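You operate a simulated robot arm through the tools that you are given. There is no shell and no other tool. Be economical: measure what you need, move in short steps, check, and stop when the job is done.

The job below is to be done with a simulated robot arm. You get a single attempt, and the scene is never put back.

Task
Put the blue end cap on the bed of the frame jig. Then put two of the stop blocks from the inside of the job box on the bed of the frame jig. Then stack the blue carton that says "feet" from the inside of the job box on top of the blue carton marked "caps". Then take the yellow jig pin and leave it on the top of the screen cart. Then take the orange felt pad and leave it in the brown tote on the front of the fixture table. Then put the grey carton marked "trap seals" from the front of the fixture table on the green card. The order counts. Set down upright: orange felt pad, grey carton.

Only the result counts: the job must be done as asked and must still hold three seconds after the hand-in. Knocking over, shifting, dropping, spilling or breaking anything else fails it. Lids that push on must go on centred and level and be pressed home; caps that screw on are set level and turned clockwise until they are tight.

Robot
A 7-joint arm with a vacuum gripper on a trunk, on a base that drives. Base frame: it is fixed to the floor where the robot stands at the start and does not move with it; the origin is under the middle of the robot, x ahead of it, y to its left, z up. Units: m, degrees, N and s.
Its first joint turns from -149.0 to 149.0 degrees. Places, roughly: bed of the frame jig [0.7, 0.8, 0.8]; blue carton [1.25, -0.5, 0.75]; blue end cap (5x5x4 cm) [0.7, 0, 0.8]; brown tote (30x22x13 cm) [-8.1, 1.8, 0.9]; green card [-8.25, 2, 1]; grey carton [-8, 2.75, 1]; orange felt pad (5x4x5 cm) [-8.4, 1.3, 0.9]; stop block (5x5x4 cm) [1.1, -0.3, 0.8]; top of the screen cart (40x20 cm) [0.78, 1.84, 0.9]; yellow jig pin (3x3x7 cm) [1.1, -0.7, 0.8]. Payload 1.06 kg.
Tool frame: the origin (TCP) lies in the middle of the cups' lips, and z points out of the cups. The gripper has 1 cup of 0.024 m across, covering 0.024 by 0.024 m (tool x, y); the bellows give 0.008 m. With the vacuum on, a cup seals on a smooth face that it is pressed against (1 to 4 N); it does not hold porous or soft things. The pull reaches 23 N.
Orientation is that of the tool frame in the base frame, as a unit quaternion [w, x, y, z]. With the cups facing straight down, the tool's x points along the base's -x, its y along +y and its z along -z.

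Tools
- The arm moves only by the tool drive_tool. Its argument "targets" is a list of rows, each a list of 2 entries, a list of its own where there are three numbers: the shift along the tool's x, y, z in m, then the turn, a rotation vector about the tool's x, y, z in rad. In form: [[[x, y, z], [ax, ay, az]], ...]. A call has 1 to 20 rows; each row is the pose to reach, as a shift and turn from the pose commanded when the call began, along the tool's axes at that moment. "suction" is the vacuum: 1 switches it on, 0 off, set as the call begins (left out, the last holds). Rows are played at 5 a second. More than 0.05 m and 8.6 degrees between two rows, or a gripper value outside its range, and nothing of the call is played. Where a pose cannot be reached the arm comes as near as it can. A force on the tool above 40 N (or 10 N above the force at the start of the call, whichever is more), or a blocked arm, ends the call early, and 0.2 s more pass. The pull builds up within a second once a cup has sealed. Time passes only in rows, and 0.2 s behind the last, so rows that repeat a pose give it time. The reply holds the time, the measured pose of the TCP, the force on the tool along the base axes and the pull of the vacuum, in the units named above and with some noise, with the torque about the TCP (base axes, N m) and any sound that the robot's microphone picked up.
- Cameras (640 x 400 px; columns grow to the right, rows downward): "scene" is now at [0.0394, 0.182, 1.5459]; the picture's right is [0.13, -0.99, 0.00], its down [-0.61, -0.08, -0.78] and it looks along [0.78, 0.10, -0.62] (base axes); focal length 238 px, centre (320, 200). "wrist" rides on the gripper at [0.078, 0.019, -0.096] in the tool frame; the picture's right is [-0.24, 0.97, 0.00], its down [-0.71, -0.17, -0.69] and it looks along [-0.67, -0.16, 0.73] (tool axes); focal length 243 px, centre (320, 200). There is no depth. A picture from a camera that has moved, and an enlarged one, comes with that camera's place and axes in the base frame and with its lens.
- get_image(camera): a new picture of that camera. No time passes.
- slide_trunk(by): slides the trunk up (or, below 0, down) by that many m; the arm and the scene camera ride with it, the base frame stays. It gives what a move gives, with no picture.
- roll_base(legs): drives the robot by 1 to 6 legs, each [ahead, turn to the left] in m and degrees, along the robot's own axes; the way and the turn of a leg run together, so that a leg with both is an arc; at most 1.5 m and 180 degrees a leg. The arm and the cameras ride along, it lands a little off, and it stops where it bumps. It gives what a move gives.
- turn_head(pan, tilt): turns the head with the scene camera to pan (to the left, within 155 degrees either way) and tilt (down, from -29 to 69), counted from straight ahead of the robot. It gives what a move gives.
- zoom(camera, box): a new picture of the part [left, top, right, bottom] of that camera's present view, enlarged. No time passes.
- close_job(): hands the job in; it is judged then, once.

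Work in short steps. Places have to be worked out from the pictures, the camera data and where the tool is seen: move nearer, look again, correct. Check each grasp and each placing, and mend what went wrong. You have 207 turns and 200 pictures in all, those below and enlarged ones among them. Switch the vacuum off and draw the arm clear of the work before you hand the job in, unless the task says otherwise; then end with one line.

The tools are called after "Emit:" as name(argument=value, ...) on one line, values as JSON. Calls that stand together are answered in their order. drive_tool: Moves the arm, as the interface text tells. Its arguments: {"type":"object","properties":{"targets":{"type":"array"},"suction":{"type":"number"}},"required":["targets"]} The other tools are called the same way: slide_trunk (by) slides the trunk up or down; roll_base (legs) drives the base; turn_head (pan, tilt) turns the head that bears the scene camera; get_image (camera) takes a picture; zoom (camera, box) takes an enlarged picture of a part of a camera's view; close_job () hands the job in.

At the start:

```text
time_s: 0.0
tcp_pos: [0.6442, -0.4454, 1.0958]
tcp_rot: [-0.001, 0.0, 1.0, 0.0]
ft_force: [0.0, 0.2, 0.7]
ft_torque: [0.0, -0.01, 0.01]
pull: 0.0
trunk travel left (down, up): [-0.6, 0.11]
robot x, y, heading: [-0.0011, 0.0036, -0.1]
head pan, tilt: [7.3, 38.3]
```

scene: 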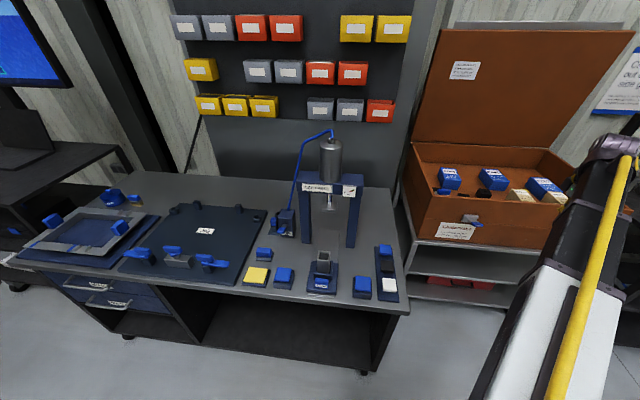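
wrist: 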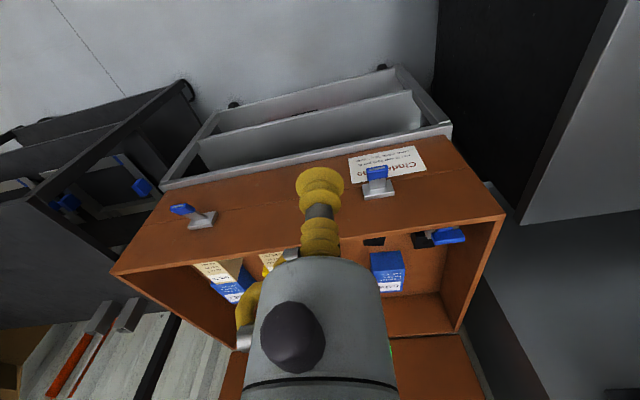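

I start by looking closely at the bench and the job box.

Emit:
zoom(camera="scene", box=[230, 200, 420, 320])

Emit:
zoom(camera="scene", box=[400, 130, 600, 255])

Emit:
zoom(camera="scene", box=[0, 170, 240, 320])

```text
3.33 times, centred on (325, 260) of scene
camera zoom: at [0.0394, 0.182, 1.5459], right [0.13, -0.99, 0.0], down [-0.61, -0.08, -0.78], along [0.78, 0.1, -0.62], focal length 792 px, centre (303, 0)
```

zoom: 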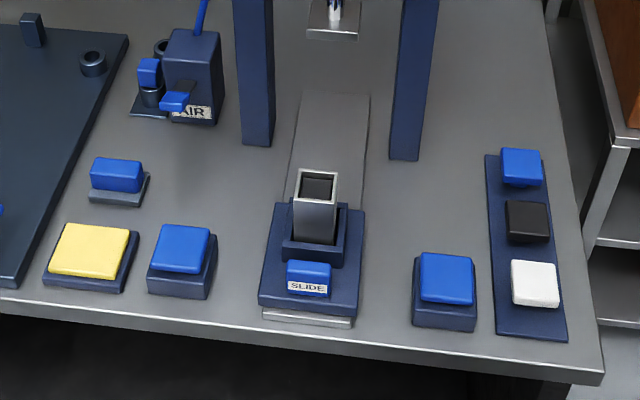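

```text
3.20 times, centred on (500, 192) of scene
camera zoom: at [0.0394, 0.182, 1.5459], right [0.13, -0.99, 0.0], down [-0.61, -0.08, -0.78], along [0.78, 0.1, -0.62], focal length 760 px, centre (-256, 224)
```

zoom: 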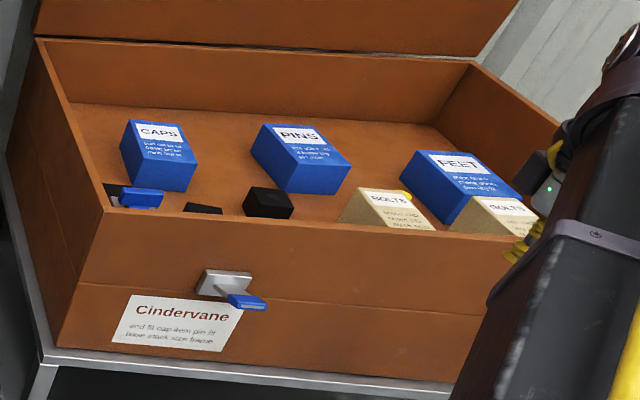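

```text
2.67 times, centred on (120, 245) of scene
camera zoom: at [0.0394, 0.182, 1.5459], right [0.13, -0.99, 0.0], down [-0.61, -0.08, -0.78], along [0.78, 0.1, -0.62], focal length 634 px, centre (853, 80)
```

zoom: 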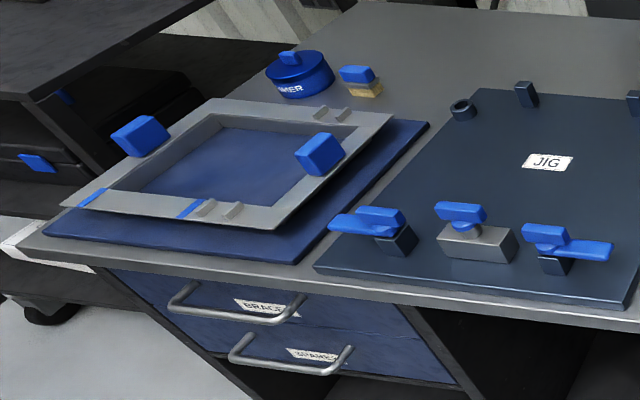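

The blue end cap sits at the back of the three-cap strip, at about (0.70, 0.0). I'll bring the tool over, staying high.

Emit:
drive_tool(targets=[[[0, 0.045, 0], [0, 0, 0]], [[0, 0.09, 0], [0, 0, 0]], [[0, 0.135, 0], [0, 0, 0]], [[0, 0.18, 0], [0, 0, 0]], [[0, 0.225, 0], [0, 0, 0]], [[0, 0.27, 0], [0, 0, 0]], [[0, 0.315, 0], [0, 0, 0]], [[0, 0.36, 0], [0, 0, 0]], [[0, 0.405, 0], [0, 0, 0]], [[-0.005, 0.445, 0], [0, 0, 0]], [[-0.01, 0.445, 0.045], [0, 0, 0]], [[-0.01, 0.445, 0.09], [0, 0, 0]], [[-0.01, 0.445, 0.13], [0, 0, 0]]])

Emit:
get_image(camera="wrist")

Emit:
get_image(camera="scene")

```text
time_s: 2.8
tcp_pos: [0.653, 0.0001, 0.9653]
tcp_rot: [0.0, 0.0, 1.0, 0.0]
ft_force: [0.3, 0.9, -0.8]
ft_torque: [0.02, 0.03, 0.04]
pull: 0.0
trunk travel left (down, up): [-0.6, 0.11]
robot x, y, heading: [-0.0008, 0.0026, -0.1]
head pan, tilt: [7.3, 38.3]
```

```text
194 pictures are left
camera wrist: at [0.5758, 0.018, 1.0606], right [0.24, 0.97, 0.0], down [0.71, -0.17, 0.69], along [0.67, -0.16, -0.73], focal length 243 px, centre (320, 200)
```

wrist: 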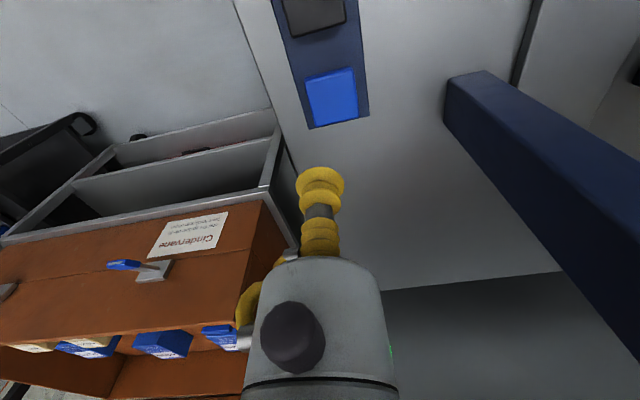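

```text
193 pictures are left
camera scene: at [0.0393, 0.1821, 1.5459], right [0.13, -0.99, 0.0], down [-0.61, -0.08, -0.78], along [0.78, 0.1, -0.62], focal length 238 px, centre (320, 200)
```

scene: 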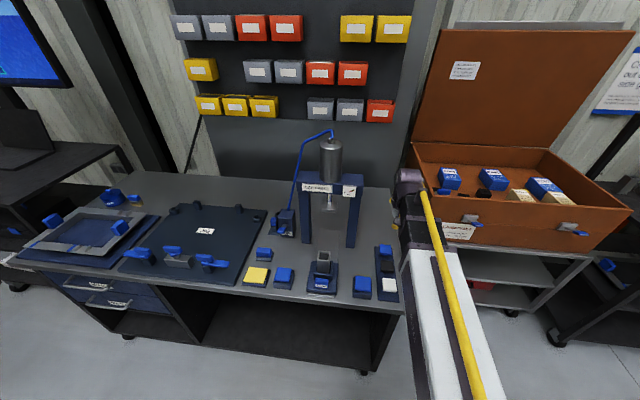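

The two views together put the cap's top near (0.657, 0.010, 0.845). I'll lower above it and look again.

Emit:
drive_tool(targets=[[[-0.004, 0.01, 0.03], [0, 0, 0]], [[-0.004, 0.01, 0.065], [0, 0, 0]], [[-0.004, 0.01, 0.085], [0, 0, 0]]])

Emit:
get_image(camera="wrist")

```text
time_s: 3.6
tcp_pos: [0.6576, 0.0084, 0.8818]
tcp_rot: [0.0, 0.0, 1.0, 0.001]
ft_force: [0.2, 0.7, 0.3]
ft_torque: [0.03, -0.01, -0.01]
pull: 0.0
trunk travel left (down, up): [-0.6, 0.11]
robot x, y, heading: [-0.0022, -0.0019, 0.1]
head pan, tilt: [7.3, 38.3]
```

```text
192 pictures are left
camera wrist: at [0.5801, 0.0275, 0.9757], right [0.23, 0.97, 0.0], down [0.71, -0.17, 0.68], along [0.67, -0.16, -0.73], focal length 243 px, centre (320, 200)
```

wrist: 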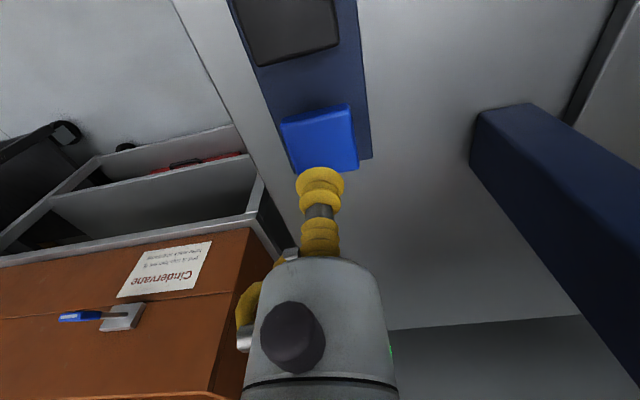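

Wrist views now triangulate to about (0.667, 0.007) with the top around 0.815. I'll go down slowly with suction on.

Emit:
drive_tool(targets=[[[-0.009, -0.001, 0.015], [0, 0, 0]], [[-0.009, -0.001, 0.035], [0, 0, 0]], [[-0.009, -0.001, 0.045], [0, 0, 0]]], suction=1)

Emit:
get_image(camera="wrist")

```text
time_s: 4.4
tcp_pos: [0.666, 0.0086, 0.8375]
tcp_rot: [0.001, 0.0, 1.0, -0.001]
ft_force: [2.1, 0.7, 19.2]
ft_torque: [0.02, 0.03, -0.02]
pull: 22.7
trunk travel left (down, up): [-0.6, 0.11]
robot x, y, heading: [-0.0011, -0.0009, -0.0]
head pan, tilt: [7.3, 38.3]
```

```text
191 pictures are left
camera wrist: at [0.5881, 0.0268, 0.9324], right [0.23, 0.97, 0.0], down [0.71, -0.17, 0.69], along [0.67, -0.16, -0.73], focal length 243 px, centre (320, 200)
```

wrist: 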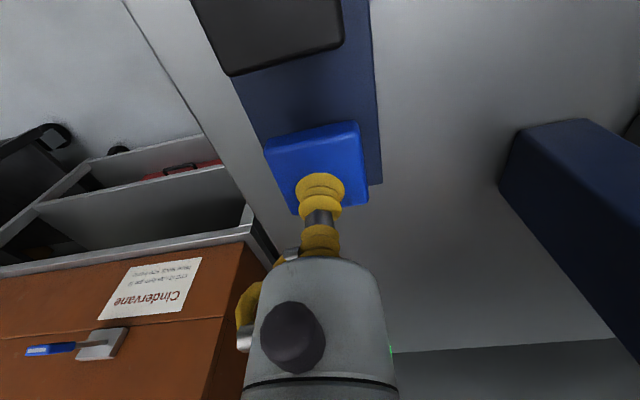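

It sealed with a pull of 22.7 N; the top is near 0.843, so the scene/wrist estimate was right. I'll lift straight up.

Emit:
drive_tool(targets=[[[0, 0, -0.01], [0, 0, 0]], [[0, 0, -0.05], [0, 0, 0]], [[0, 0, -0.1], [0, 0, 0]], [[0, 0, -0.15], [0, 0, 0]], [[0, 0, -0.2], [0, 0, 0]], [[0, 0, -0.25], [0, 0, 0]]])

Emit:
get_image(camera="wrist")

Emit:
get_image(camera="scene")

```text
time_s: 5.8
tcp_pos: [0.6652, 0.0072, 1.0858]
tcp_rot: [0.001, 0.0, 1.0, 0.0]
ft_force: [-0.3, 0.0, -0.5]
ft_torque: [-0.01, 0.0, -0.01]
pull: 22.7
trunk travel left (down, up): [-0.6, 0.11]
robot x, y, heading: [-0.0024, -0.0002, 0.3]
head pan, tilt: [7.3, 38.3]
```

```text
190 pictures are left
camera wrist: at [0.5879, 0.0262, 1.1811], right [0.24, 0.97, 0.0], down [0.71, -0.17, 0.69], along [0.67, -0.16, -0.73], focal length 243 px, centre (320, 200)
```

wrist: 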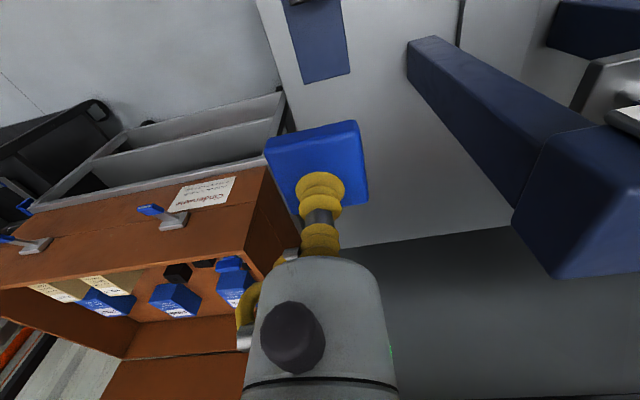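

```text
189 pictures are left
camera scene: at [0.0393, 0.1821, 1.5458], right [0.13, -0.99, 0.0], down [-0.61, -0.08, -0.78], along [0.78, 0.1, -0.62], focal length 238 px, centre (320, 200)
```

scene: 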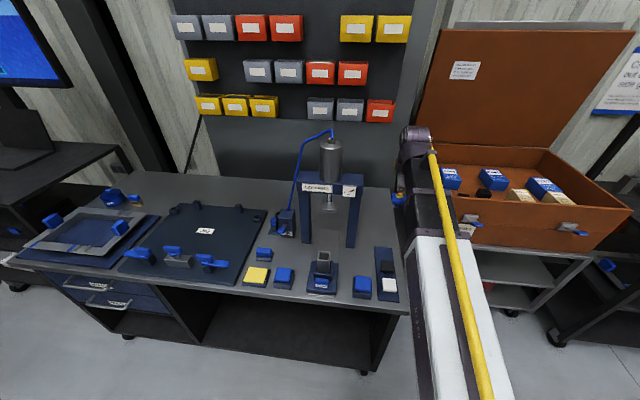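

The cap is held. I'll pull in to x≈0.54, pass in front of the press, then head for the right side of the jig bed.

Emit:
drive_tool(targets=[[[0.04, 0, 0], [0, 0, 0]], [[0.08, 0, 0], [0, 0, 0]], [[0.12, 0, 0], [0, 0, 0]], [[0.125, 0.045, 0], [0, 0, 0]], [[0.125, 0.09, 0], [0, 0, 0]], [[0.125, 0.135, 0], [0, 0, 0]], [[0.125, 0.18, 0], [0, 0, 0]], [[0.125, 0.225, 0], [0, 0, 0]], [[0.125, 0.27, 0], [0, 0, 0]], [[0.125, 0.315, 0], [0, 0, 0]], [[0.125, 0.36, 0], [0, 0, 0]], [[0.125, 0.405, 0], [0, 0, 0]], [[0.11, 0.45, 0], [0, 0, 0]], [[0.085, 0.49, 0], [0, 0, 0]], [[0.055, 0.53, 0], [0, 0, 0]], [[0.025, 0.57, 0], [0, 0, 0]], [[-0.005, 0.6, 0], [0, 0, 0]], [[-0.03, 0.623, 0], [0, 0, 0]]])

Emit:
get_image(camera="wrist")

Emit:
get_image(camera="scene")

```text
time_s: 9.6
tcp_pos: [0.6981, 0.6328, 1.0853]
tcp_rot: [0.0, 0.0, 1.0, 0.0]
ft_force: [-0.2, 0.5, 0.1]
ft_torque: [-0.03, -0.02, 0.01]
pull: 23.0
trunk travel left (down, up): [-0.6, 0.11]
robot x, y, heading: [0.0024, -0.0044, 0.3]
head pan, tilt: [7.3, 38.3]
```

```text
188 pictures are left
camera wrist: at [0.62, 0.6515, 1.1809], right [0.24, 0.97, 0.0], down [0.71, -0.17, 0.69], along [0.67, -0.16, -0.73], focal length 243 px, centre (320, 200)
```

wrist: 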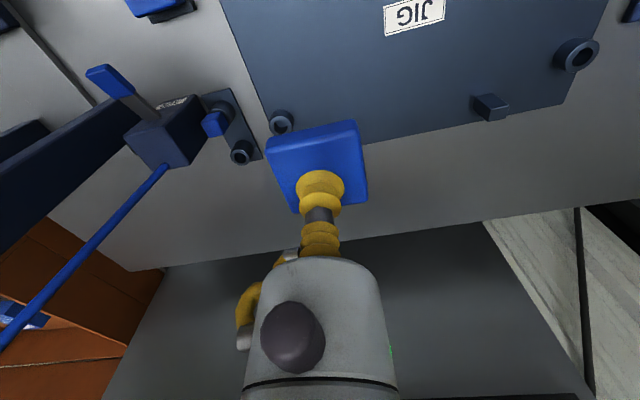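

```text
187 pictures are left
camera scene: at [0.0395, 0.1823, 1.5458], right [0.13, -0.99, 0.0], down [-0.61, -0.08, -0.78], along [0.78, 0.1, -0.62], focal length 238 px, centre (320, 200)
```

scene: 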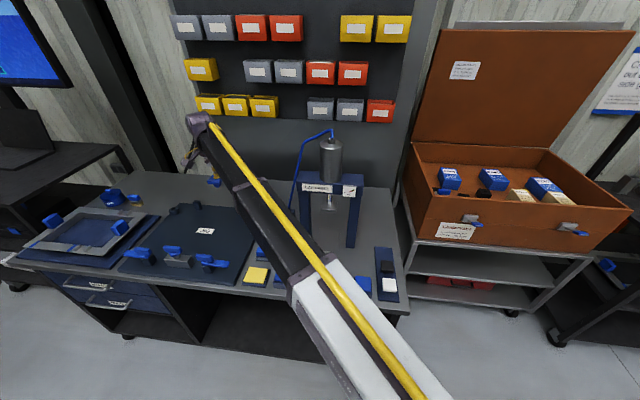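

The cap is over the bed, whose right edge is at y≈0.53 and back edge at x≈0.82. I'll descend to within a few centimetres.

Emit:
drive_tool(targets=[[[0, 0.005, 0.05], [0, 0, 0]], [[0, 0.01, 0.1], [0, 0, 0]], [[0, 0.01, 0.15], [0, 0, 0]], [[0, 0.01, 0.19], [0, 0, 0]]])

Emit:
get_image(camera="wrist")

```text
refused: row 1 steps farther than a row can; nothing moved
```

```text
186 pictures are left
camera wrist: at [0.62, 0.6515, 1.1809], right [0.24, 0.97, 0.0], down [0.71, -0.17, 0.69], along [0.67, -0.16, -0.73], focal length 243 px, centre (320, 200)
```

wrist: 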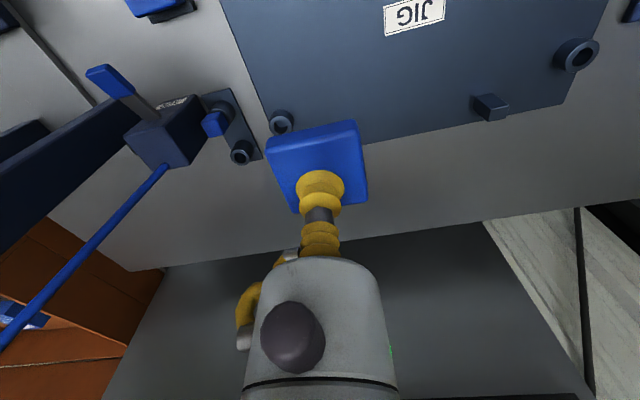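

The step was a hair too long, so I'll use smaller ones.

Emit:
drive_tool(targets=[[[0, 0.005, 0.045], [0, 0, 0]], [[0, 0.01, 0.09], [0, 0, 0]], [[0, 0.01, 0.135], [0, 0, 0]], [[0, 0.01, 0.18], [0, 0, 0]]])

Emit:
get_image(camera="wrist")

```text
time_s: 10.6
tcp_pos: [0.6968, 0.642, 0.9045]
tcp_rot: [0.0, -0.001, 1.0, 0.0]
ft_force: [0.2, 0.2, 0.2]
ft_torque: [0.05, 0.03, 0.01]
pull: 23.3
trunk travel left (down, up): [-0.6, 0.11]
robot x, y, heading: [0.0013, 0.0028, 0.1]
head pan, tilt: [7.3, 38.3]
```

```text
185 pictures are left
camera wrist: at [0.6194, 0.6606, 1.0], right [0.24, 0.97, 0.0], down [0.71, -0.17, 0.69], along [0.67, -0.16, -0.73], focal length 243 px, centre (320, 200)
```

wrist: 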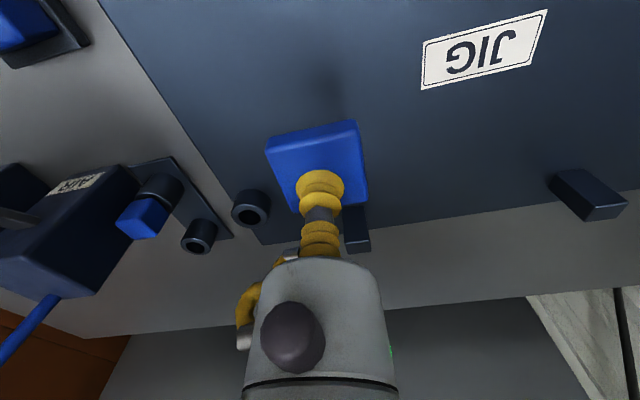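

Clear below; I'll lower to contact.

Emit:
drive_tool(targets=[[[0, 0, 0.02], [0, 0, 0]], [[0, 0, 0.03], [0, 0, 0]], [[0, 0, 0.036], [0, 0, 0]]])

```text
time_s: 11.4
tcp_pos: [0.6951, 0.6414, 0.8682]
tcp_rot: [0.0, 0.001, 1.0, 0.0]
ft_force: [-0.9, 0.3, -0.9]
ft_torque: [0.05, -0.03, 0.04]
pull: 23.6
trunk travel left (down, up): [-0.6, 0.11]
robot x, y, heading: [0.0003, 0.0006, 0.4]
head pan, tilt: [7.3, 38.3]
```

No contact yet, so I continue in 4 mm steps.

Emit:
drive_tool(targets=[[[0, 0, 0.004], [0, 0, 0]], [[0, 0, 0.008], [0, 0, 0]], [[0, 0, 0.012], [0, 0, 0]]])

Emit:
get_image(camera="wrist")

```text
time_s: 12.2
tcp_pos: [0.6957, 0.6417, 0.8592]
tcp_rot: [0.0, 0.0, 1.0, 0.0]
ft_force: [0.6, 0.0, 0.0]
ft_torque: [-0.01, 0.01, 0.0]
pull: 22.8
trunk travel left (down, up): [-0.6, 0.11]
robot x, y, heading: [0.0008, -0.0001, -0.0]
head pan, tilt: [7.3, 38.3]
```

```text
184 pictures are left
camera wrist: at [0.6187, 0.6599, 0.9527], right [0.24, 0.97, 0.0], down [0.71, -0.17, 0.69], along [0.67, -0.16, -0.73], focal length 243 px, centre (320, 200)
```

wrist: 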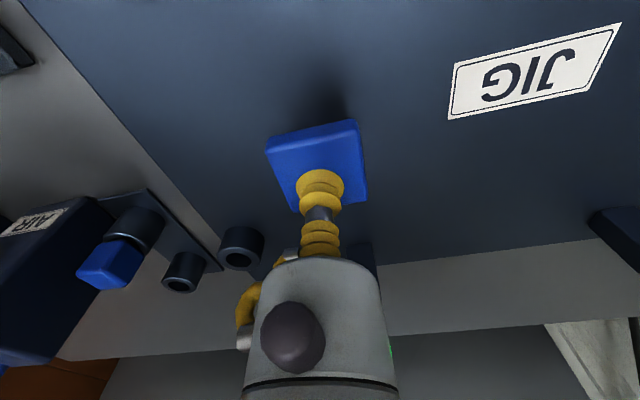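

Still hanging free; I keep lowering in small steps.

Emit:
drive_tool(targets=[[[0, 0, 0.003], [0, 0, 0]], [[0, 0, 0.006], [0, 0, 0]], [[0, 0, 0.008], [0, 0, 0]]])

```text
time_s: 13.0
tcp_pos: [0.6951, 0.6408, 0.8508]
tcp_rot: [0.002, 0.0, 1.0, 0.001]
ft_force: [4.0, 3.0, 18.9]
ft_torque: [0.01, 0.01, -0.04]
pull: 22.8
trunk travel left (down, up): [-0.6, 0.11]
robot x, y, heading: [0.0004, 0.0005, -0.1]
head pan, tilt: [7.3, 38.3]
```

It's down on the bed. I back off a little, release the vacuum, wait and lift.

Emit:
drive_tool(targets=[[[0, 0, -0.004], [0, 0, 0]], [[0, 0, -0.004], [0, 0, 0]], [[0, 0, -0.004], [0, 0, 0]], [[0, 0, -0.004], [0, 0, 0]], [[0, 0, -0.004], [0, 0, 0]]], suction=0)

Emit:
drive_tool(targets=[[[0, 0, -0.01], [0, 0, 0]], [[0, 0, -0.05], [0, 0, 0]], [[0, 0, -0.1], [0, 0, 0]], [[0, 0, -0.15], [0, 0, 0]], [[0, 0, -0.2], [0, 0, 0]], [[0, 0, -0.25], [0, 0, 0]]])

Emit:
get_image(camera="wrist")

```text
time_s: 14.2
tcp_pos: [0.6961, 0.6415, 0.8538]
tcp_rot: [0.0, 0.0, 1.0, 0.0]
ft_force: [0.5, -0.9, 1.3]
ft_torque: [-0.01, 0.0, -0.01]
pull: 0.1
trunk travel left (down, up): [-0.6, 0.11]
robot x, y, heading: [0.0015, 0.0011, 0.4]
head pan, tilt: [7.3, 38.3]
```

```text
time_s: 15.6
tcp_pos: [0.6965, 0.6417, 1.1042]
tcp_rot: [0.0, 0.0, 1.0, 0.0]
ft_force: [-0.5, -0.2, -0.5]
ft_torque: [0.0, 0.0, -0.02]
pull: 0.2
trunk travel left (down, up): [-0.6, 0.11]
robot x, y, heading: [0.0032, 0.0028, 0.1]
head pan, tilt: [7.3, 38.3]
```

```text
183 pictures are left
camera wrist: at [0.6177, 0.6601, 1.1995], right [0.24, 0.97, 0.0], down [0.71, -0.17, 0.69], along [0.67, -0.16, -0.73], focal length 243 px, centre (320, 200)
```

wrist: 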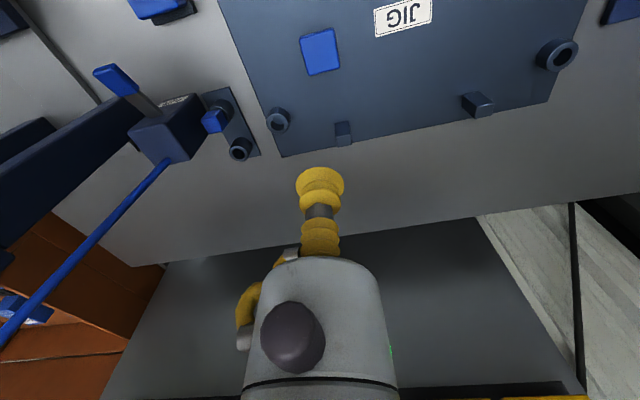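

The cap rests flat on the bed. I'll retract the arm past the press to the front of the robot before driving to the job box.

Emit:
drive_tool(targets=[[[0.04, -0.03, 0], [0, 0, 0]], [[0.08, -0.06, 0], [0, 0, 0]], [[0.12, -0.09, 0], [0, 0, 0]], [[0.15, -0.13, 0], [0, 0, 0]], [[0.155, -0.175, 0], [0, 0, 0]], [[0.155, -0.22, 0], [0, 0, 0]], [[0.155, -0.265, 0], [0, 0, 0]], [[0.155, -0.31, 0], [0, 0, 0]], [[0.155, -0.355, 0], [0, 0, 0]], [[0.155, -0.4, 0], [0, 0, 0]], [[0.155, -0.445, 0], [0, 0, 0]], [[0.155, -0.49, 0], [0, 0, 0]], [[0.155, -0.535, 0], [0, 0, 0]], [[0.155, -0.58, 0], [0, 0, 0]], [[0.155, -0.625, 0], [0, 0, 0]], [[0.145, -0.67, 0], [0, 0, 0]], [[0.125, -0.71, 0], [0, 0, 0]], [[0.125, -0.75, 0], [0, 0, 0]]])

Emit:
turn_head(pan=0, tilt=50)

Emit:
get_image(camera="scene")

```text
time_s: 19.4
tcp_pos: [0.5705, -0.1102, 1.1034]
tcp_rot: [0.0, 0.001, 1.0, 0.0]
ft_force: [-0.3, -1.2, -0.5]
ft_torque: [0.0, 0.01, 0.02]
pull: 0.0
trunk travel left (down, up): [-0.6, 0.11]
robot x, y, heading: [-0.0017, 0.0012, -0.1]
head pan, tilt: [7.3, 38.3]
```

```text
time_s: 20.1
tcp_pos: [0.5699, -0.109, 1.1049]
tcp_rot: [0.0, 0.001, 1.0, 0.0]
ft_force: [-0.3, 0.1, 1.0]
ft_torque: [-0.03, 0.01, -0.01]
pull: 0.0
trunk travel left (down, up): [-0.6, 0.11]
robot x, y, heading: [0.0018, -0.0022, -0.0]
head pan, tilt: [0.0, 50.0]
```

```text
182 pictures are left
camera scene: at [0.0309, 0.1712, 1.5292], right [0.0, -1.0, 0.0], down [-0.77, 0.0, -0.64], along [0.64, 0.0, -0.77], focal length 238 px, centre (320, 200)
```

scene: 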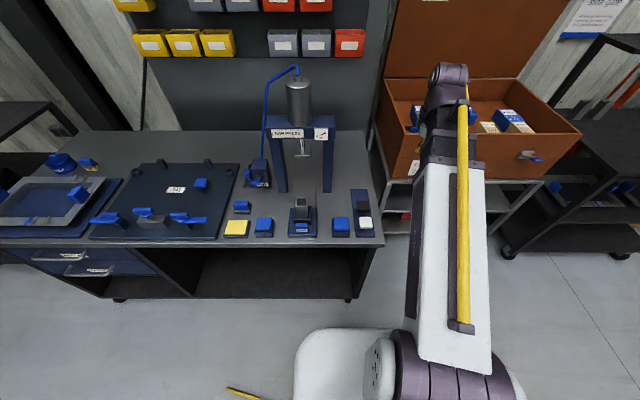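

The floor ahead is clear. I'll drive to about (0.33, -0.40) in front of the box.

Emit:
roll_base(legs=[[0, -50], [0.52, 0], [0, 50]])

Emit:
get_image(camera="scene")

Emit:
get_image(camera="wrist")

```text
time_s: 27.7
tcp_pos: [0.9073, -0.5028, 1.1037]
tcp_rot: [0.0, -0.003, 1.0, 0.0]
ft_force: [-0.2, 0.5, -1.2]
ft_torque: [0.05, 0.01, -0.01]
pull: 0.0
trunk travel left (down, up): [-0.6, 0.11]
robot x, y, heading: [0.3389, -0.3918, 0.3]
head pan, tilt: [0.0, 50.0]
```

```text
181 pictures are left
camera scene: at [0.3657, -0.2246, 1.5291], right [0.01, -1.0, 0.0], down [-0.77, 0.0, -0.64], along [0.64, 0.0, -0.77], focal length 238 px, centre (320, 200)
```

scene: 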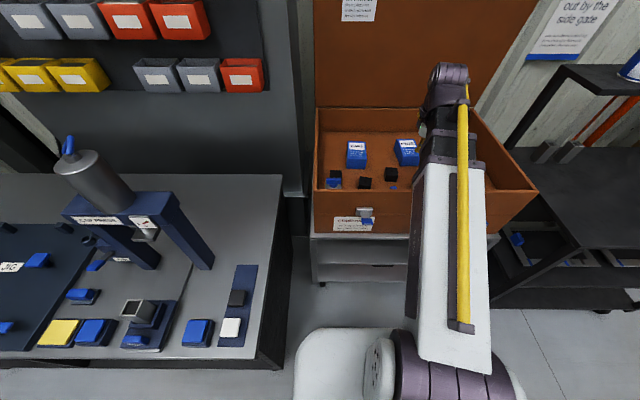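

```text
180 pictures are left
camera wrist: at [0.8291, -0.4845, 1.1987], right [0.23, 0.97, 0.0], down [0.71, -0.17, 0.69], along [0.67, -0.16, -0.73], focal length 243 px, centre (320, 200)
```

wrist: 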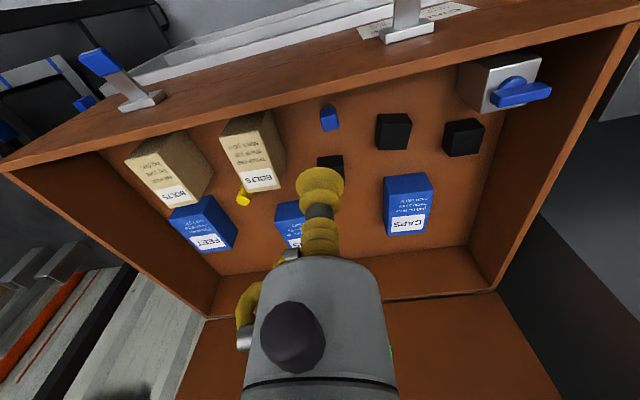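

The box contents are visible: three black blocks, the cartons, and a yellow pin. I zoom in on both views.

Emit:
zoom(camera="wrist", box=[120, 60, 520, 310])

Emit:
zoom(camera="scene", box=[310, 100, 440, 240])

```text
1.60 times, centred on (320, 185) of wrist
camera zoom: at [0.8291, -0.4845, 1.1987], right [0.23, 0.97, 0.0], down [0.71, -0.17, 0.69], along [0.67, -0.16, -0.73], focal length 388 px, centre (320, 224)
```

zoom: 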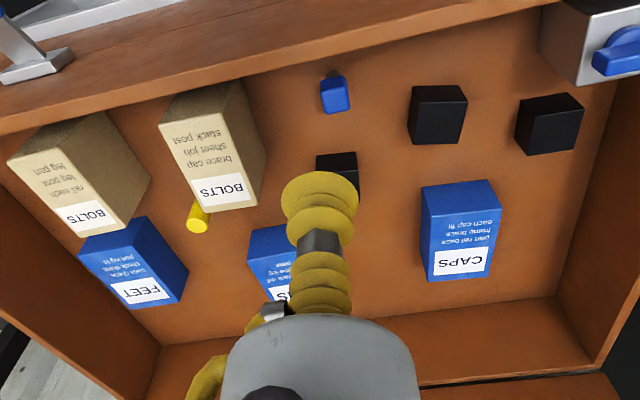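

```text
2.86 times, centred on (375, 170) of scene
camera zoom: at [0.3657, -0.2246, 1.5291], right [0.01, -1.0, 0.0], down [-0.77, 0.0, -0.64], along [0.64, 0.0, -0.77], focal length 679 px, centre (163, 286)
```

zoom: 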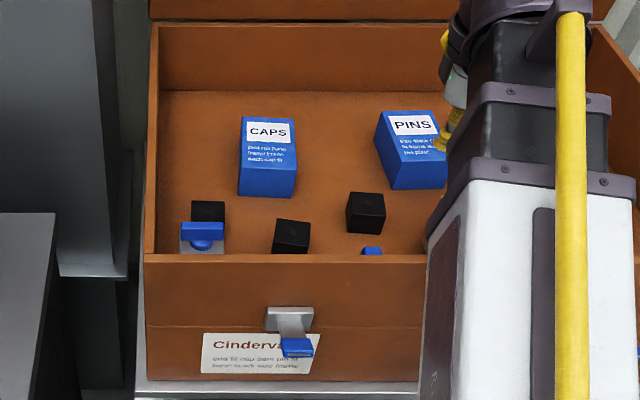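

The blocks appear to be near A(1.06,-0.30), B(1.03,-0.41) and C(1.07,-0.52), tops around 0.85. I'll go above B.

Emit:
drive_tool(targets=[[[-0.03, 0.03, 0], [0, 0, 0]], [[-0.06, 0.06, 0], [0, 0, 0]], [[-0.09, 0.095, 0], [0, 0, 0]], [[-0.12, 0.095, 0.03], [0, 0, 0]], [[-0.12, 0.095, 0.075], [0, 0, 0]], [[-0.12, 0.095, 0.12], [0, 0, 0]]])

Emit:
get_image(camera="wrist")

```text
time_s: 29.1
tcp_pos: [1.0252, -0.4066, 0.9824]
tcp_rot: [0.0, -0.002, 1.0, 0.0]
ft_force: [0.2, -0.4, 0.1]
ft_torque: [-0.01, 0.03, 0.0]
pull: 0.1
trunk travel left (down, up): [-0.6, 0.11]
robot x, y, heading: [0.3354, -0.3969, 0.5]
head pan, tilt: [0.0, 50.0]
```

```text
177 pictures are left
camera wrist: at [0.9486, -0.3889, 1.0778], right [0.23, 0.97, 0.0], down [0.71, -0.17, 0.69], along [0.67, -0.16, -0.73], focal length 243 px, centre (320, 200)
```

wrist: 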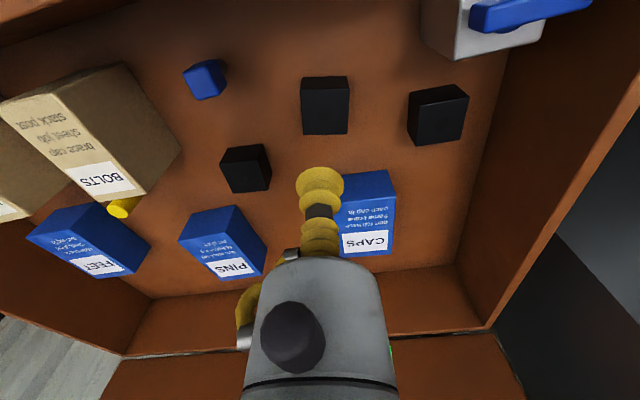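

B's top looks to be at about (1.053, -0.407, 0.825). I move over it and come down to 0.87.

Emit:
drive_tool(targets=[[[-0.026, 0, 0.03], [0, 0, 0]], [[-0.026, 0, 0.07], [0, 0, 0]], [[-0.026, 0, 0.105], [0, 0, 0]]])

Emit:
get_image(camera="wrist")

```text
time_s: 29.9
tcp_pos: [1.0511, -0.406, 0.8782]
tcp_rot: [0.0, -0.002, 1.0, 0.001]
ft_force: [1.0, -1.1, 0.0]
ft_torque: [-0.04, 0.02, -0.06]
pull: 0.0
trunk travel left (down, up): [-0.6, 0.11]
robot x, y, heading: [0.337, -0.3979, 0.4]
head pan, tilt: [0.0, 50.0]
```

```text
176 pictures are left
camera wrist: at [0.974, -0.3881, 0.9733], right [0.23, 0.97, 0.0], down [0.71, -0.17, 0.69], along [0.67, -0.16, -0.73], focal length 243 px, centre (320, 200)
```

wrist: 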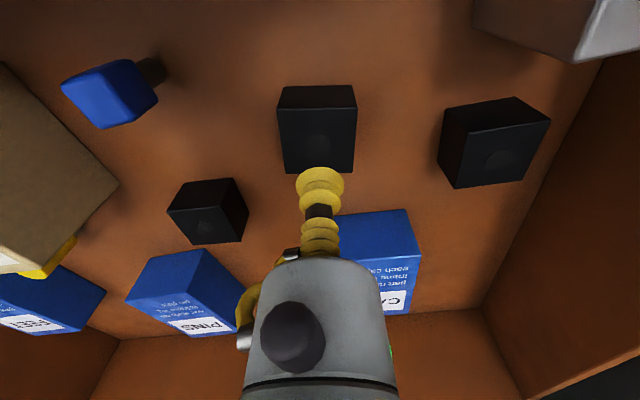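

The block's centre mark is at about (1.055, -0.409). I'll press down with suction on in small steps.

Emit:
drive_tool(targets=[[[-0.004, -0.003, 0.02], [0, 0, 0]], [[-0.004, -0.003, 0.032], [0, 0, 0]], [[-0.004, -0.003, 0.036], [0, 0, 0]]], suction=1)

Emit:
get_image(camera="wrist")

```text
time_s: 30.7
tcp_pos: [1.0572, -0.4101, 0.8437]
tcp_rot: [0.0, -0.002, 1.0, 0.0]
ft_force: [-0.6, 0.9, 0.1]
ft_torque: [0.01, 0.02, 0.01]
pull: 0.0
trunk travel left (down, up): [-0.6, 0.11]
robot x, y, heading: [0.3351, -0.3927, 0.0]
head pan, tilt: [0.0, 50.0]
```

```text
175 pictures are left
camera wrist: at [0.979, -0.3914, 0.938], right [0.23, 0.97, 0.0], down [0.71, -0.17, 0.69], along [0.67, -0.16, -0.73], focal length 243 px, centre (320, 200)
```

wrist: 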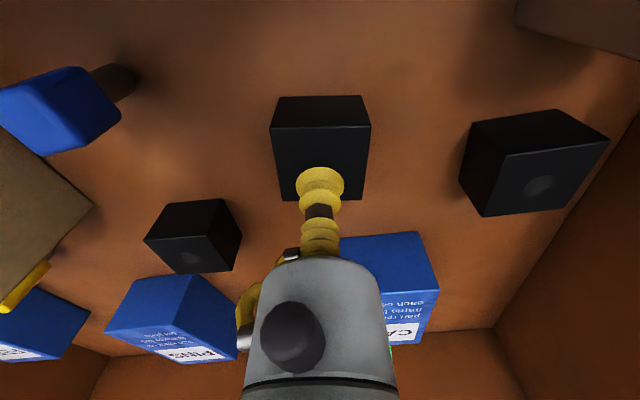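

No contact yet; the cup is aligned. I go on in small steps.

Emit:
drive_tool(targets=[[[0, 0, 0.004], [0, 0, 0]], [[0, 0, 0.008], [0, 0, 0]], [[0, 0, 0.012], [0, 0, 0]], [[0, 0, 0.015], [0, 0, 0]]])

Emit:
drive_tool(targets=[[[0, 0, 0.002], [0, 0, 0]], [[0, 0, 0.002], [0, 0, 0]]])

Emit:
get_image(camera="wrist")

```text
time_s: 31.7
tcp_pos: [1.0567, -0.4096, 0.8275]
tcp_rot: [0.002, -0.003, 1.0, -0.001]
ft_force: [8.2, -0.3, 16.9]
ft_torque: [0.03, 0.04, -0.01]
pull: 22.7
trunk travel left (down, up): [-0.6, 0.11]
robot x, y, heading: [0.3379, -0.3994, 0.2]
head pan, tilt: [0.0, 50.0]
```

```text
time_s: 32.3
tcp_pos: [1.0553, -0.4103, 0.827]
tcp_rot: [0.0, -0.002, 1.0, 0.0]
ft_force: [6.7, -1.3, 14.3]
ft_torque: [-0.01, 0.05, 0.04]
pull: 23.7
trunk travel left (down, up): [-0.6, 0.11]
robot x, y, heading: [0.3343, -0.399, 0.3]
head pan, tilt: [0.0, 50.0]
```

```text
174 pictures are left
camera wrist: at [0.9782, -0.3914, 0.9212], right [0.23, 0.97, 0.0], down [0.71, -0.17, 0.69], along [0.67, -0.16, -0.73], focal length 243 px, centre (320, 200)
```

wrist: 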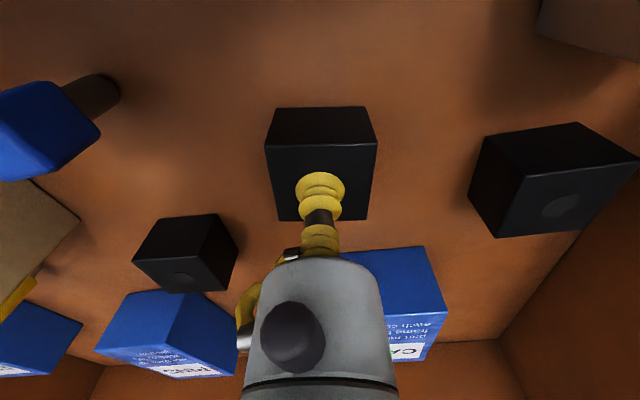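

Sealed on the block. I lift it well above the box rim and retract.

Emit:
drive_tool(targets=[[[0, 0, -0.01], [0, 0, 0]], [[0, 0, -0.05], [0, 0, 0]], [[0, 0, -0.1], [0, 0, 0]], [[0, 0, -0.15], [0, 0, 0]], [[0, 0, -0.2], [0, 0, 0]], [[0, 0, -0.245], [0, 0, 0]], [[0, 0, -0.28], [0, 0, 0]], [[0.04, 0, -0.28], [0, 0, 0]], [[0.08, 0, -0.28], [0, 0, 0]], [[0.12, 0, -0.28], [0, 0, 0]], [[0.155, 0, -0.28], [0, 0, 0]]])

Emit:
get_image(camera="wrist")

```text
time_s: 34.7
tcp_pos: [0.9009, -0.4104, 1.1043]
tcp_rot: [0.0, -0.003, 1.0, 0.0]
ft_force: [0.2, 0.5, -4.1]
ft_torque: [-0.02, 0.03, 0.03]
pull: 23.1
trunk travel left (down, up): [-0.6, 0.11]
robot x, y, heading: [0.3391, -0.3958, 0.4]
head pan, tilt: [0.0, 50.0]
```

```text
173 pictures are left
camera wrist: at [0.8233, -0.393, 1.2], right [0.23, 0.97, 0.0], down [0.71, -0.17, 0.68], along [0.67, -0.16, -0.73], focal length 243 px, centre (320, 200)
```

wrist: 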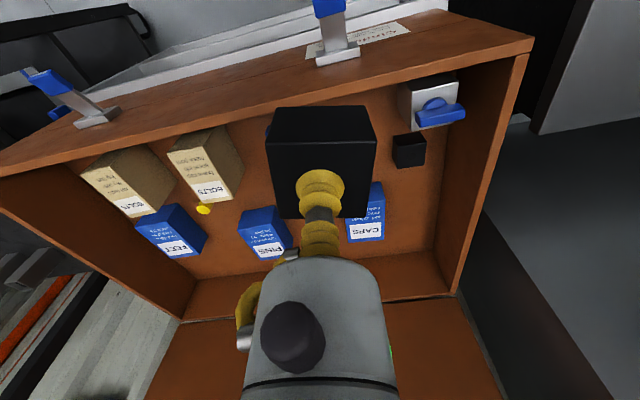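

The block is held (about 0.4 kg). I drive back to around (0.12, -0.03).

Emit:
roll_base(legs=[[0, -60], [-0.42, 0], [0, 60]])

Emit:
get_image(camera="scene")

```text
time_s: 41.3
tcp_pos: [0.5587, -0.4145, 1.1038]
tcp_rot: [0.0, 0.333, 0.943, 0.0]
ft_force: [-0.9, -0.7, -3.0]
ft_torque: [0.08, -0.06, 0.01]
pull: 23.0
trunk travel left (down, up): [-0.6, 0.11]
robot x, y, heading: [0.12, -0.0507, -44.2]
head pan, tilt: [0.0, 50.0]
stopped in leg 3: the robot was blocked; the commanded pose is now the measured one
```

```text
172 pictures are left
camera scene: at [0.2645, 0.0491, 1.5292], right [-0.7, -0.72, 0.0], down [-0.55, 0.53, -0.64], along [0.46, -0.45, -0.77], focal length 238 px, centre (320, 200)
```

scene: 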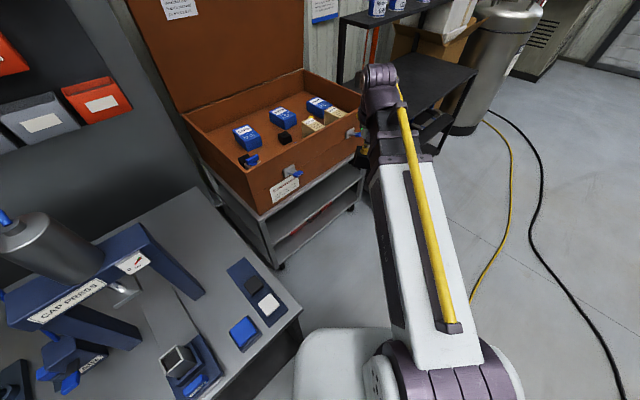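

The base corner touched the bench while turning. I back away first, then finish the turn.

Emit:
roll_base(legs=[[-0.17, 0], [0, 44]])

Emit:
turn_head(pan=15, tilt=45)

Emit:
get_image(camera="scene")

```text
time_s: 44.8
tcp_pos: [0.5679, 0.105, 1.1045]
tcp_rot: [0.0, -0.041, 0.999, 0.0]
ft_force: [0.1, -0.1, -3.5]
ft_torque: [0.05, 0.01, 0.0]
pull: 22.9
trunk travel left (down, up): [-0.6, 0.11]
robot x, y, heading: [0.0023, 0.0699, -0.6]
head pan, tilt: [0.0, 50.0]
```

```text
time_s: 45.5
tcp_pos: [0.5677, 0.1047, 1.1047]
tcp_rot: [0.0, -0.042, 0.999, 0.0]
ft_force: [-0.2, -0.1, -3.9]
ft_torque: [0.08, 0.02, 0.03]
pull: 23.3
trunk travel left (down, up): [-0.6, 0.11]
robot x, y, heading: [0.0022, 0.0679, -0.5]
head pan, tilt: [15.0, 45.0]
```

```text
171 pictures are left
camera scene: at [0.0376, 0.2595, 1.536], right [0.25, -0.97, 0.0], down [-0.69, -0.18, -0.71], along [0.68, 0.18, -0.71], focal length 238 px, centre (320, 200)
```

scene: 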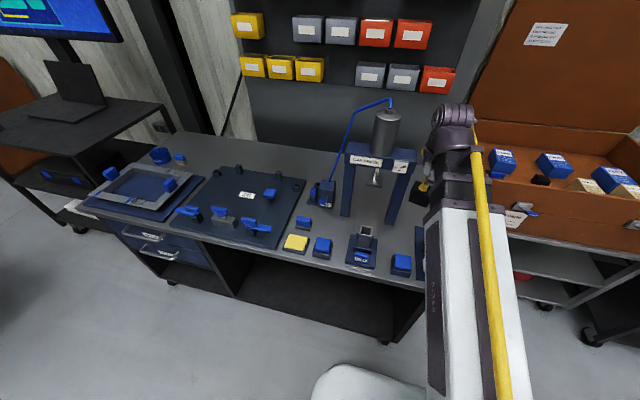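

The tool is yawed about 5° now. I'll take the block past the front of the press to above (0.61, 0.61) on the bed, holding height.

Emit:
drive_tool(targets=[[[0.0166, 0.0415, 0], [0, 0, 0]], [[0.0208, 0.087, 0], [0, 0, 0]], [[0.017, 0.1318, 0], [0, 0, 0]], [[0.0132, 0.1767, 0], [0, 0, 0]], [[0.0094, 0.2215, 0], [0, 0, 0]], [[0.0056, 0.2663, 0], [0, 0, 0]], [[0.0019, 0.3111, 0], [0, 0, 0]], [[-0.0019, 0.3559, 0], [0, 0, 0]], [[-0.0232, 0.3942, 0], [0, 0, 0]], [[-0.051, 0.427, 0], [0, 0, 0]], [[-0.069, 0.4606, 0], [0, 0, 0]], [[-0.0842, 0.4995, 0], [0, 0, 0]], [[-0.0842, 0.4995, 0.045], [0, 0, 0]], [[-0.0842, 0.4995, 0.09], [0, 0, 0]], [[-0.0842, 0.4995, 0.135], [0, 0, 0]], [[-0.0842, 0.4995, 0.18], [0, 0, 0]]])

Emit:
get_image(camera="wrist")

Emit:
get_image(camera="scene")

```text
time_s: 48.9
tcp_pos: [0.6097, 0.6103, 0.9245]
tcp_rot: [0.0, -0.041, 0.999, 0.0]
ft_force: [-0.3, -0.3, -4.4]
ft_torque: [0.06, -0.03, 0.0]
pull: 23.0
trunk travel left (down, up): [-0.6, 0.11]
robot x, y, heading: [0.0025, 0.0621, -0.3]
head pan, tilt: [15.0, 45.0]
```

```text
170 pictures are left
camera wrist: at [0.5311, 0.6226, 1.019], right [0.15, 0.99, 0.0], down [0.72, -0.11, 0.68], along [0.68, -0.11, -0.73], focal length 243 px, centre (320, 200)
```

wrist: 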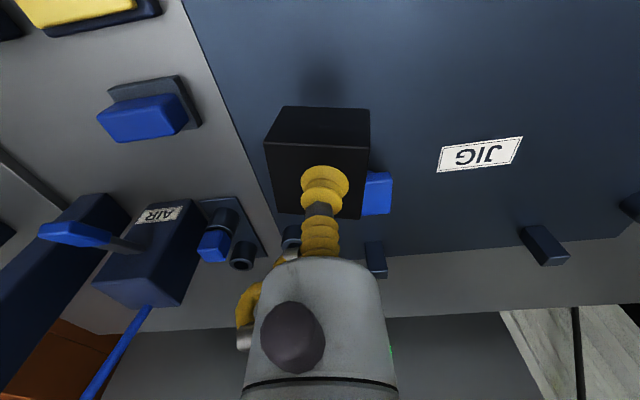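

```text
169 pictures are left
camera scene: at [0.0376, 0.2599, 1.536], right [0.25, -0.97, 0.0], down [-0.68, -0.18, -0.71], along [0.68, 0.18, -0.71], focal length 238 px, centre (320, 200)
```

scene: 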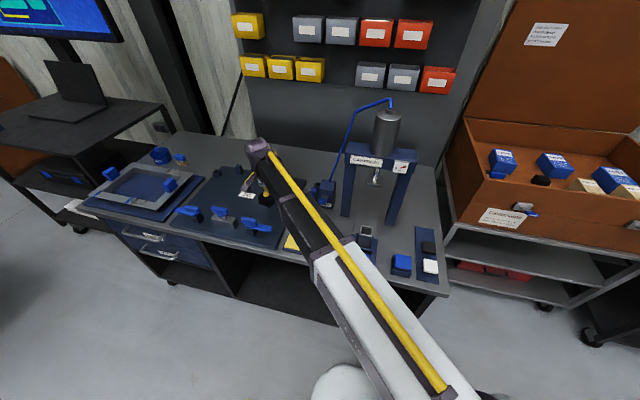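

Good spot, clear of the cap and clamps. I lower to contact at an expected TCP height of about 0.857.

Emit:
drive_tool(targets=[[[0, 0, 0.03], [0, 0, 0]], [[0, 0, 0.055], [0, 0, 0]], [[0, 0, 0.062], [0, 0, 0]]])

Emit:
drive_tool(targets=[[[0, 0, 0.003], [0, 0, 0]], [[0, 0, 0.006], [0, 0, 0]], [[0, 0, 0.009], [0, 0, 0]]])

```text
time_s: 49.7
tcp_pos: [0.6095, 0.6107, 0.8637]
tcp_rot: [0.0, -0.042, 0.999, 0.0]
ft_force: [-2.3, 2.9, 8.3]
ft_torque: [-0.08, -0.11, 0.0]
pull: 23.4
trunk travel left (down, up): [-0.6, 0.11]
robot x, y, heading: [0.0031, 0.0707, -0.8]
head pan, tilt: [15.0, 45.0]
```

```text
time_s: 50.5
tcp_pos: [0.6091, 0.6111, 0.854]
tcp_rot: [0.001, -0.041, 0.999, 0.0]
ft_force: [-0.9, 9.2, 21.4]
ft_torque: [-0.14, -0.18, 0.06]
pull: 22.8
trunk travel left (down, up): [-0.6, 0.11]
robot x, y, heading: [0.0053, 0.0653, -0.4]
head pan, tilt: [15.0, 45.0]
```

It's in contact. I back off about 6 mm, release and lift, then look.

Emit:
drive_tool(targets=[[[0, 0, -0.006], [0, 0, 0]], [[0, 0, -0.006], [0, 0, 0]], [[0, 0, -0.006], [0, 0, 0]], [[0, 0, -0.006], [0, 0, 0]], [[0, 0, -0.006], [0, 0, 0]]], suction=0)

Emit:
drive_tool(targets=[[[0, 0, -0.01], [0, 0, 0]], [[0, 0, -0.05], [0, 0, 0]], [[0, 0, -0.1], [0, 0, 0]], [[0, 0, -0.15], [0, 0, 0]], [[0, 0, -0.2], [0, 0, 0]], [[0, 0, -0.245], [0, 0, 0]]])

Emit:
get_image(camera="wrist")

```text
time_s: 51.7
tcp_pos: [0.609, 0.6108, 0.8592]
tcp_rot: [0.0, -0.041, 0.999, 0.0]
ft_force: [0.1, -0.4, -0.3]
ft_torque: [-0.02, 0.0, 0.03]
pull: 0.0
trunk travel left (down, up): [-0.6, 0.11]
robot x, y, heading: [0.0006, 0.0655, -0.8]
head pan, tilt: [15.0, 45.0]
```

```text
time_s: 53.1
tcp_pos: [0.6097, 0.6113, 1.1036]
tcp_rot: [0.0, -0.041, 0.999, 0.0]
ft_force: [-1.2, 0.1, 0.4]
ft_torque: [-0.06, -0.01, 0.02]
pull: 0.1
trunk travel left (down, up): [-0.6, 0.11]
robot x, y, heading: [0.003, 0.0672, -0.5]
head pan, tilt: [15.0, 45.0]
```

```text
168 pictures are left
camera wrist: at [0.5317, 0.6225, 1.1988], right [0.15, 0.99, 0.0], down [0.72, -0.11, 0.68], along [0.68, -0.11, -0.73], focal length 243 px, centre (320, 200)
```

wrist: 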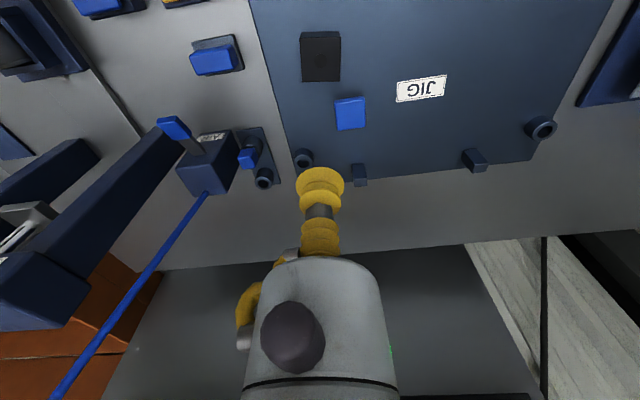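

The block rests flat beside the cap. I retract the arm past the press, then drive back to the box.

Emit:
drive_tool(targets=[[[0.0233, -0.0382, 0], [0, 0, 0]], [[0.0511, -0.0709, 0], [0, 0, 0]], [[0.079, -0.1037, 0], [0, 0, 0]], [[0.0827, -0.1485, 0], [0, 0, 0]], [[0.0865, -0.1933, 0], [0, 0, 0]], [[0.0903, -0.2381, 0], [0, 0, 0]], [[0.0941, -0.2829, 0], [0, 0, 0]], [[0.0978, -0.3278, 0], [0, 0, 0]], [[0.1016, -0.3726, 0], [0, 0, 0]], [[0.1054, -0.4174, 0], [0, 0, 0]], [[0.1092, -0.4622, 0], [0, 0, 0]], [[0.113, -0.507, 0], [0, 0, 0]], [[0.1167, -0.5519, 0], [0, 0, 0]], [[0.0998, -0.5884, 0], [0, 0, 0]]])

Emit:
roll_base(legs=[[0, -53.6], [0.576, 0], [0, 54]])

Emit:
get_image(camera="wrist")

```text
time_s: 56.1
tcp_pos: [0.5596, 0.0163, 1.1048]
tcp_rot: [0.001, -0.041, 0.999, 0.0]
ft_force: [-0.5, 0.0, -0.6]
ft_torque: [0.0, 0.02, 0.02]
pull: 0.1
trunk travel left (down, up): [-0.6, 0.11]
robot x, y, heading: [0.0027, 0.0697, -0.6]
head pan, tilt: [15.0, 45.0]
```

```text
time_s: 64.2
tcp_pos: [0.8963, -0.4465, 1.1063]
tcp_rot: [0.0, -0.042, 0.999, 0.001]
ft_force: [-0.2, -0.2, 0.4]
ft_torque: [-0.02, 0.0, 0.01]
pull: 0.0
trunk travel left (down, up): [-0.6, 0.11]
robot x, y, heading: [0.3371, -0.397, -0.1]
head pan, tilt: [15.0, 45.0]
```

```text
167 pictures are left
camera wrist: at [0.817, -0.4355, 1.2006], right [0.15, 0.99, 0.0], down [0.72, -0.11, 0.68], along [0.68, -0.11, -0.73], focal length 243 px, centre (320, 200)
```

wrist: 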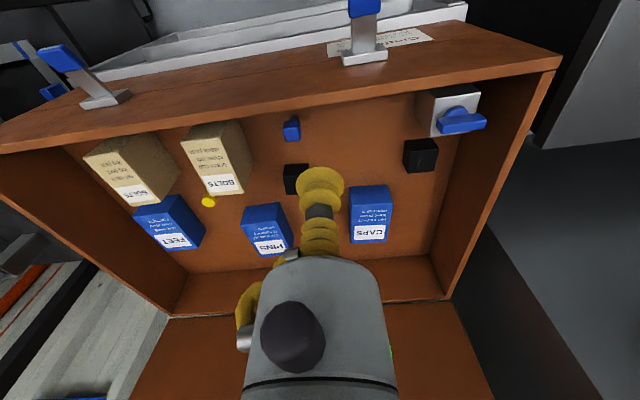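

Block C is near (1.085, -0.525). I go above it and look.

Emit:
drive_tool(targets=[[[-0.035, -0.018, 0], [0, 0, 0]], [[-0.07, -0.037, 0], [0, 0, 0]], [[-0.105, -0.056, 0], [0, 0, 0]], [[-0.14, -0.075, 0], [0, 0, 0]], [[-0.1767, -0.0932, 0], [0, 0, 0]], [[-0.1767, -0.0932, 0.045], [0, 0, 0]], [[-0.1767, -0.0932, 0.09], [0, 0, 0]], [[-0.1767, -0.0932, 0.135], [0, 0, 0]], [[-0.1767, -0.0932, 0.18], [0, 0, 0]]])

Emit:
get_image(camera="wrist")

```text
time_s: 66.2
tcp_pos: [1.0798, -0.5268, 0.9249]
tcp_rot: [-0.001, -0.043, 0.999, 0.001]
ft_force: [0.4, -0.3, 0.4]
ft_torque: [0.0, -0.01, 0.0]
pull: 0.1
trunk travel left (down, up): [-0.6, 0.11]
robot x, y, heading: [0.3399, -0.3966, -0.5]
head pan, tilt: [15.0, 45.0]
```

```text
166 pictures are left
camera wrist: at [1.0001, -0.5141, 1.0203], right [0.15, 0.99, 0.0], down [0.72, -0.11, 0.69], along [0.68, -0.11, -0.73], focal length 243 px, centre (320, 200)
```

wrist: 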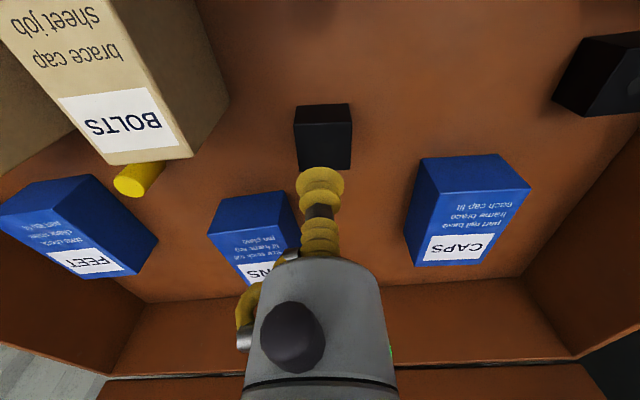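

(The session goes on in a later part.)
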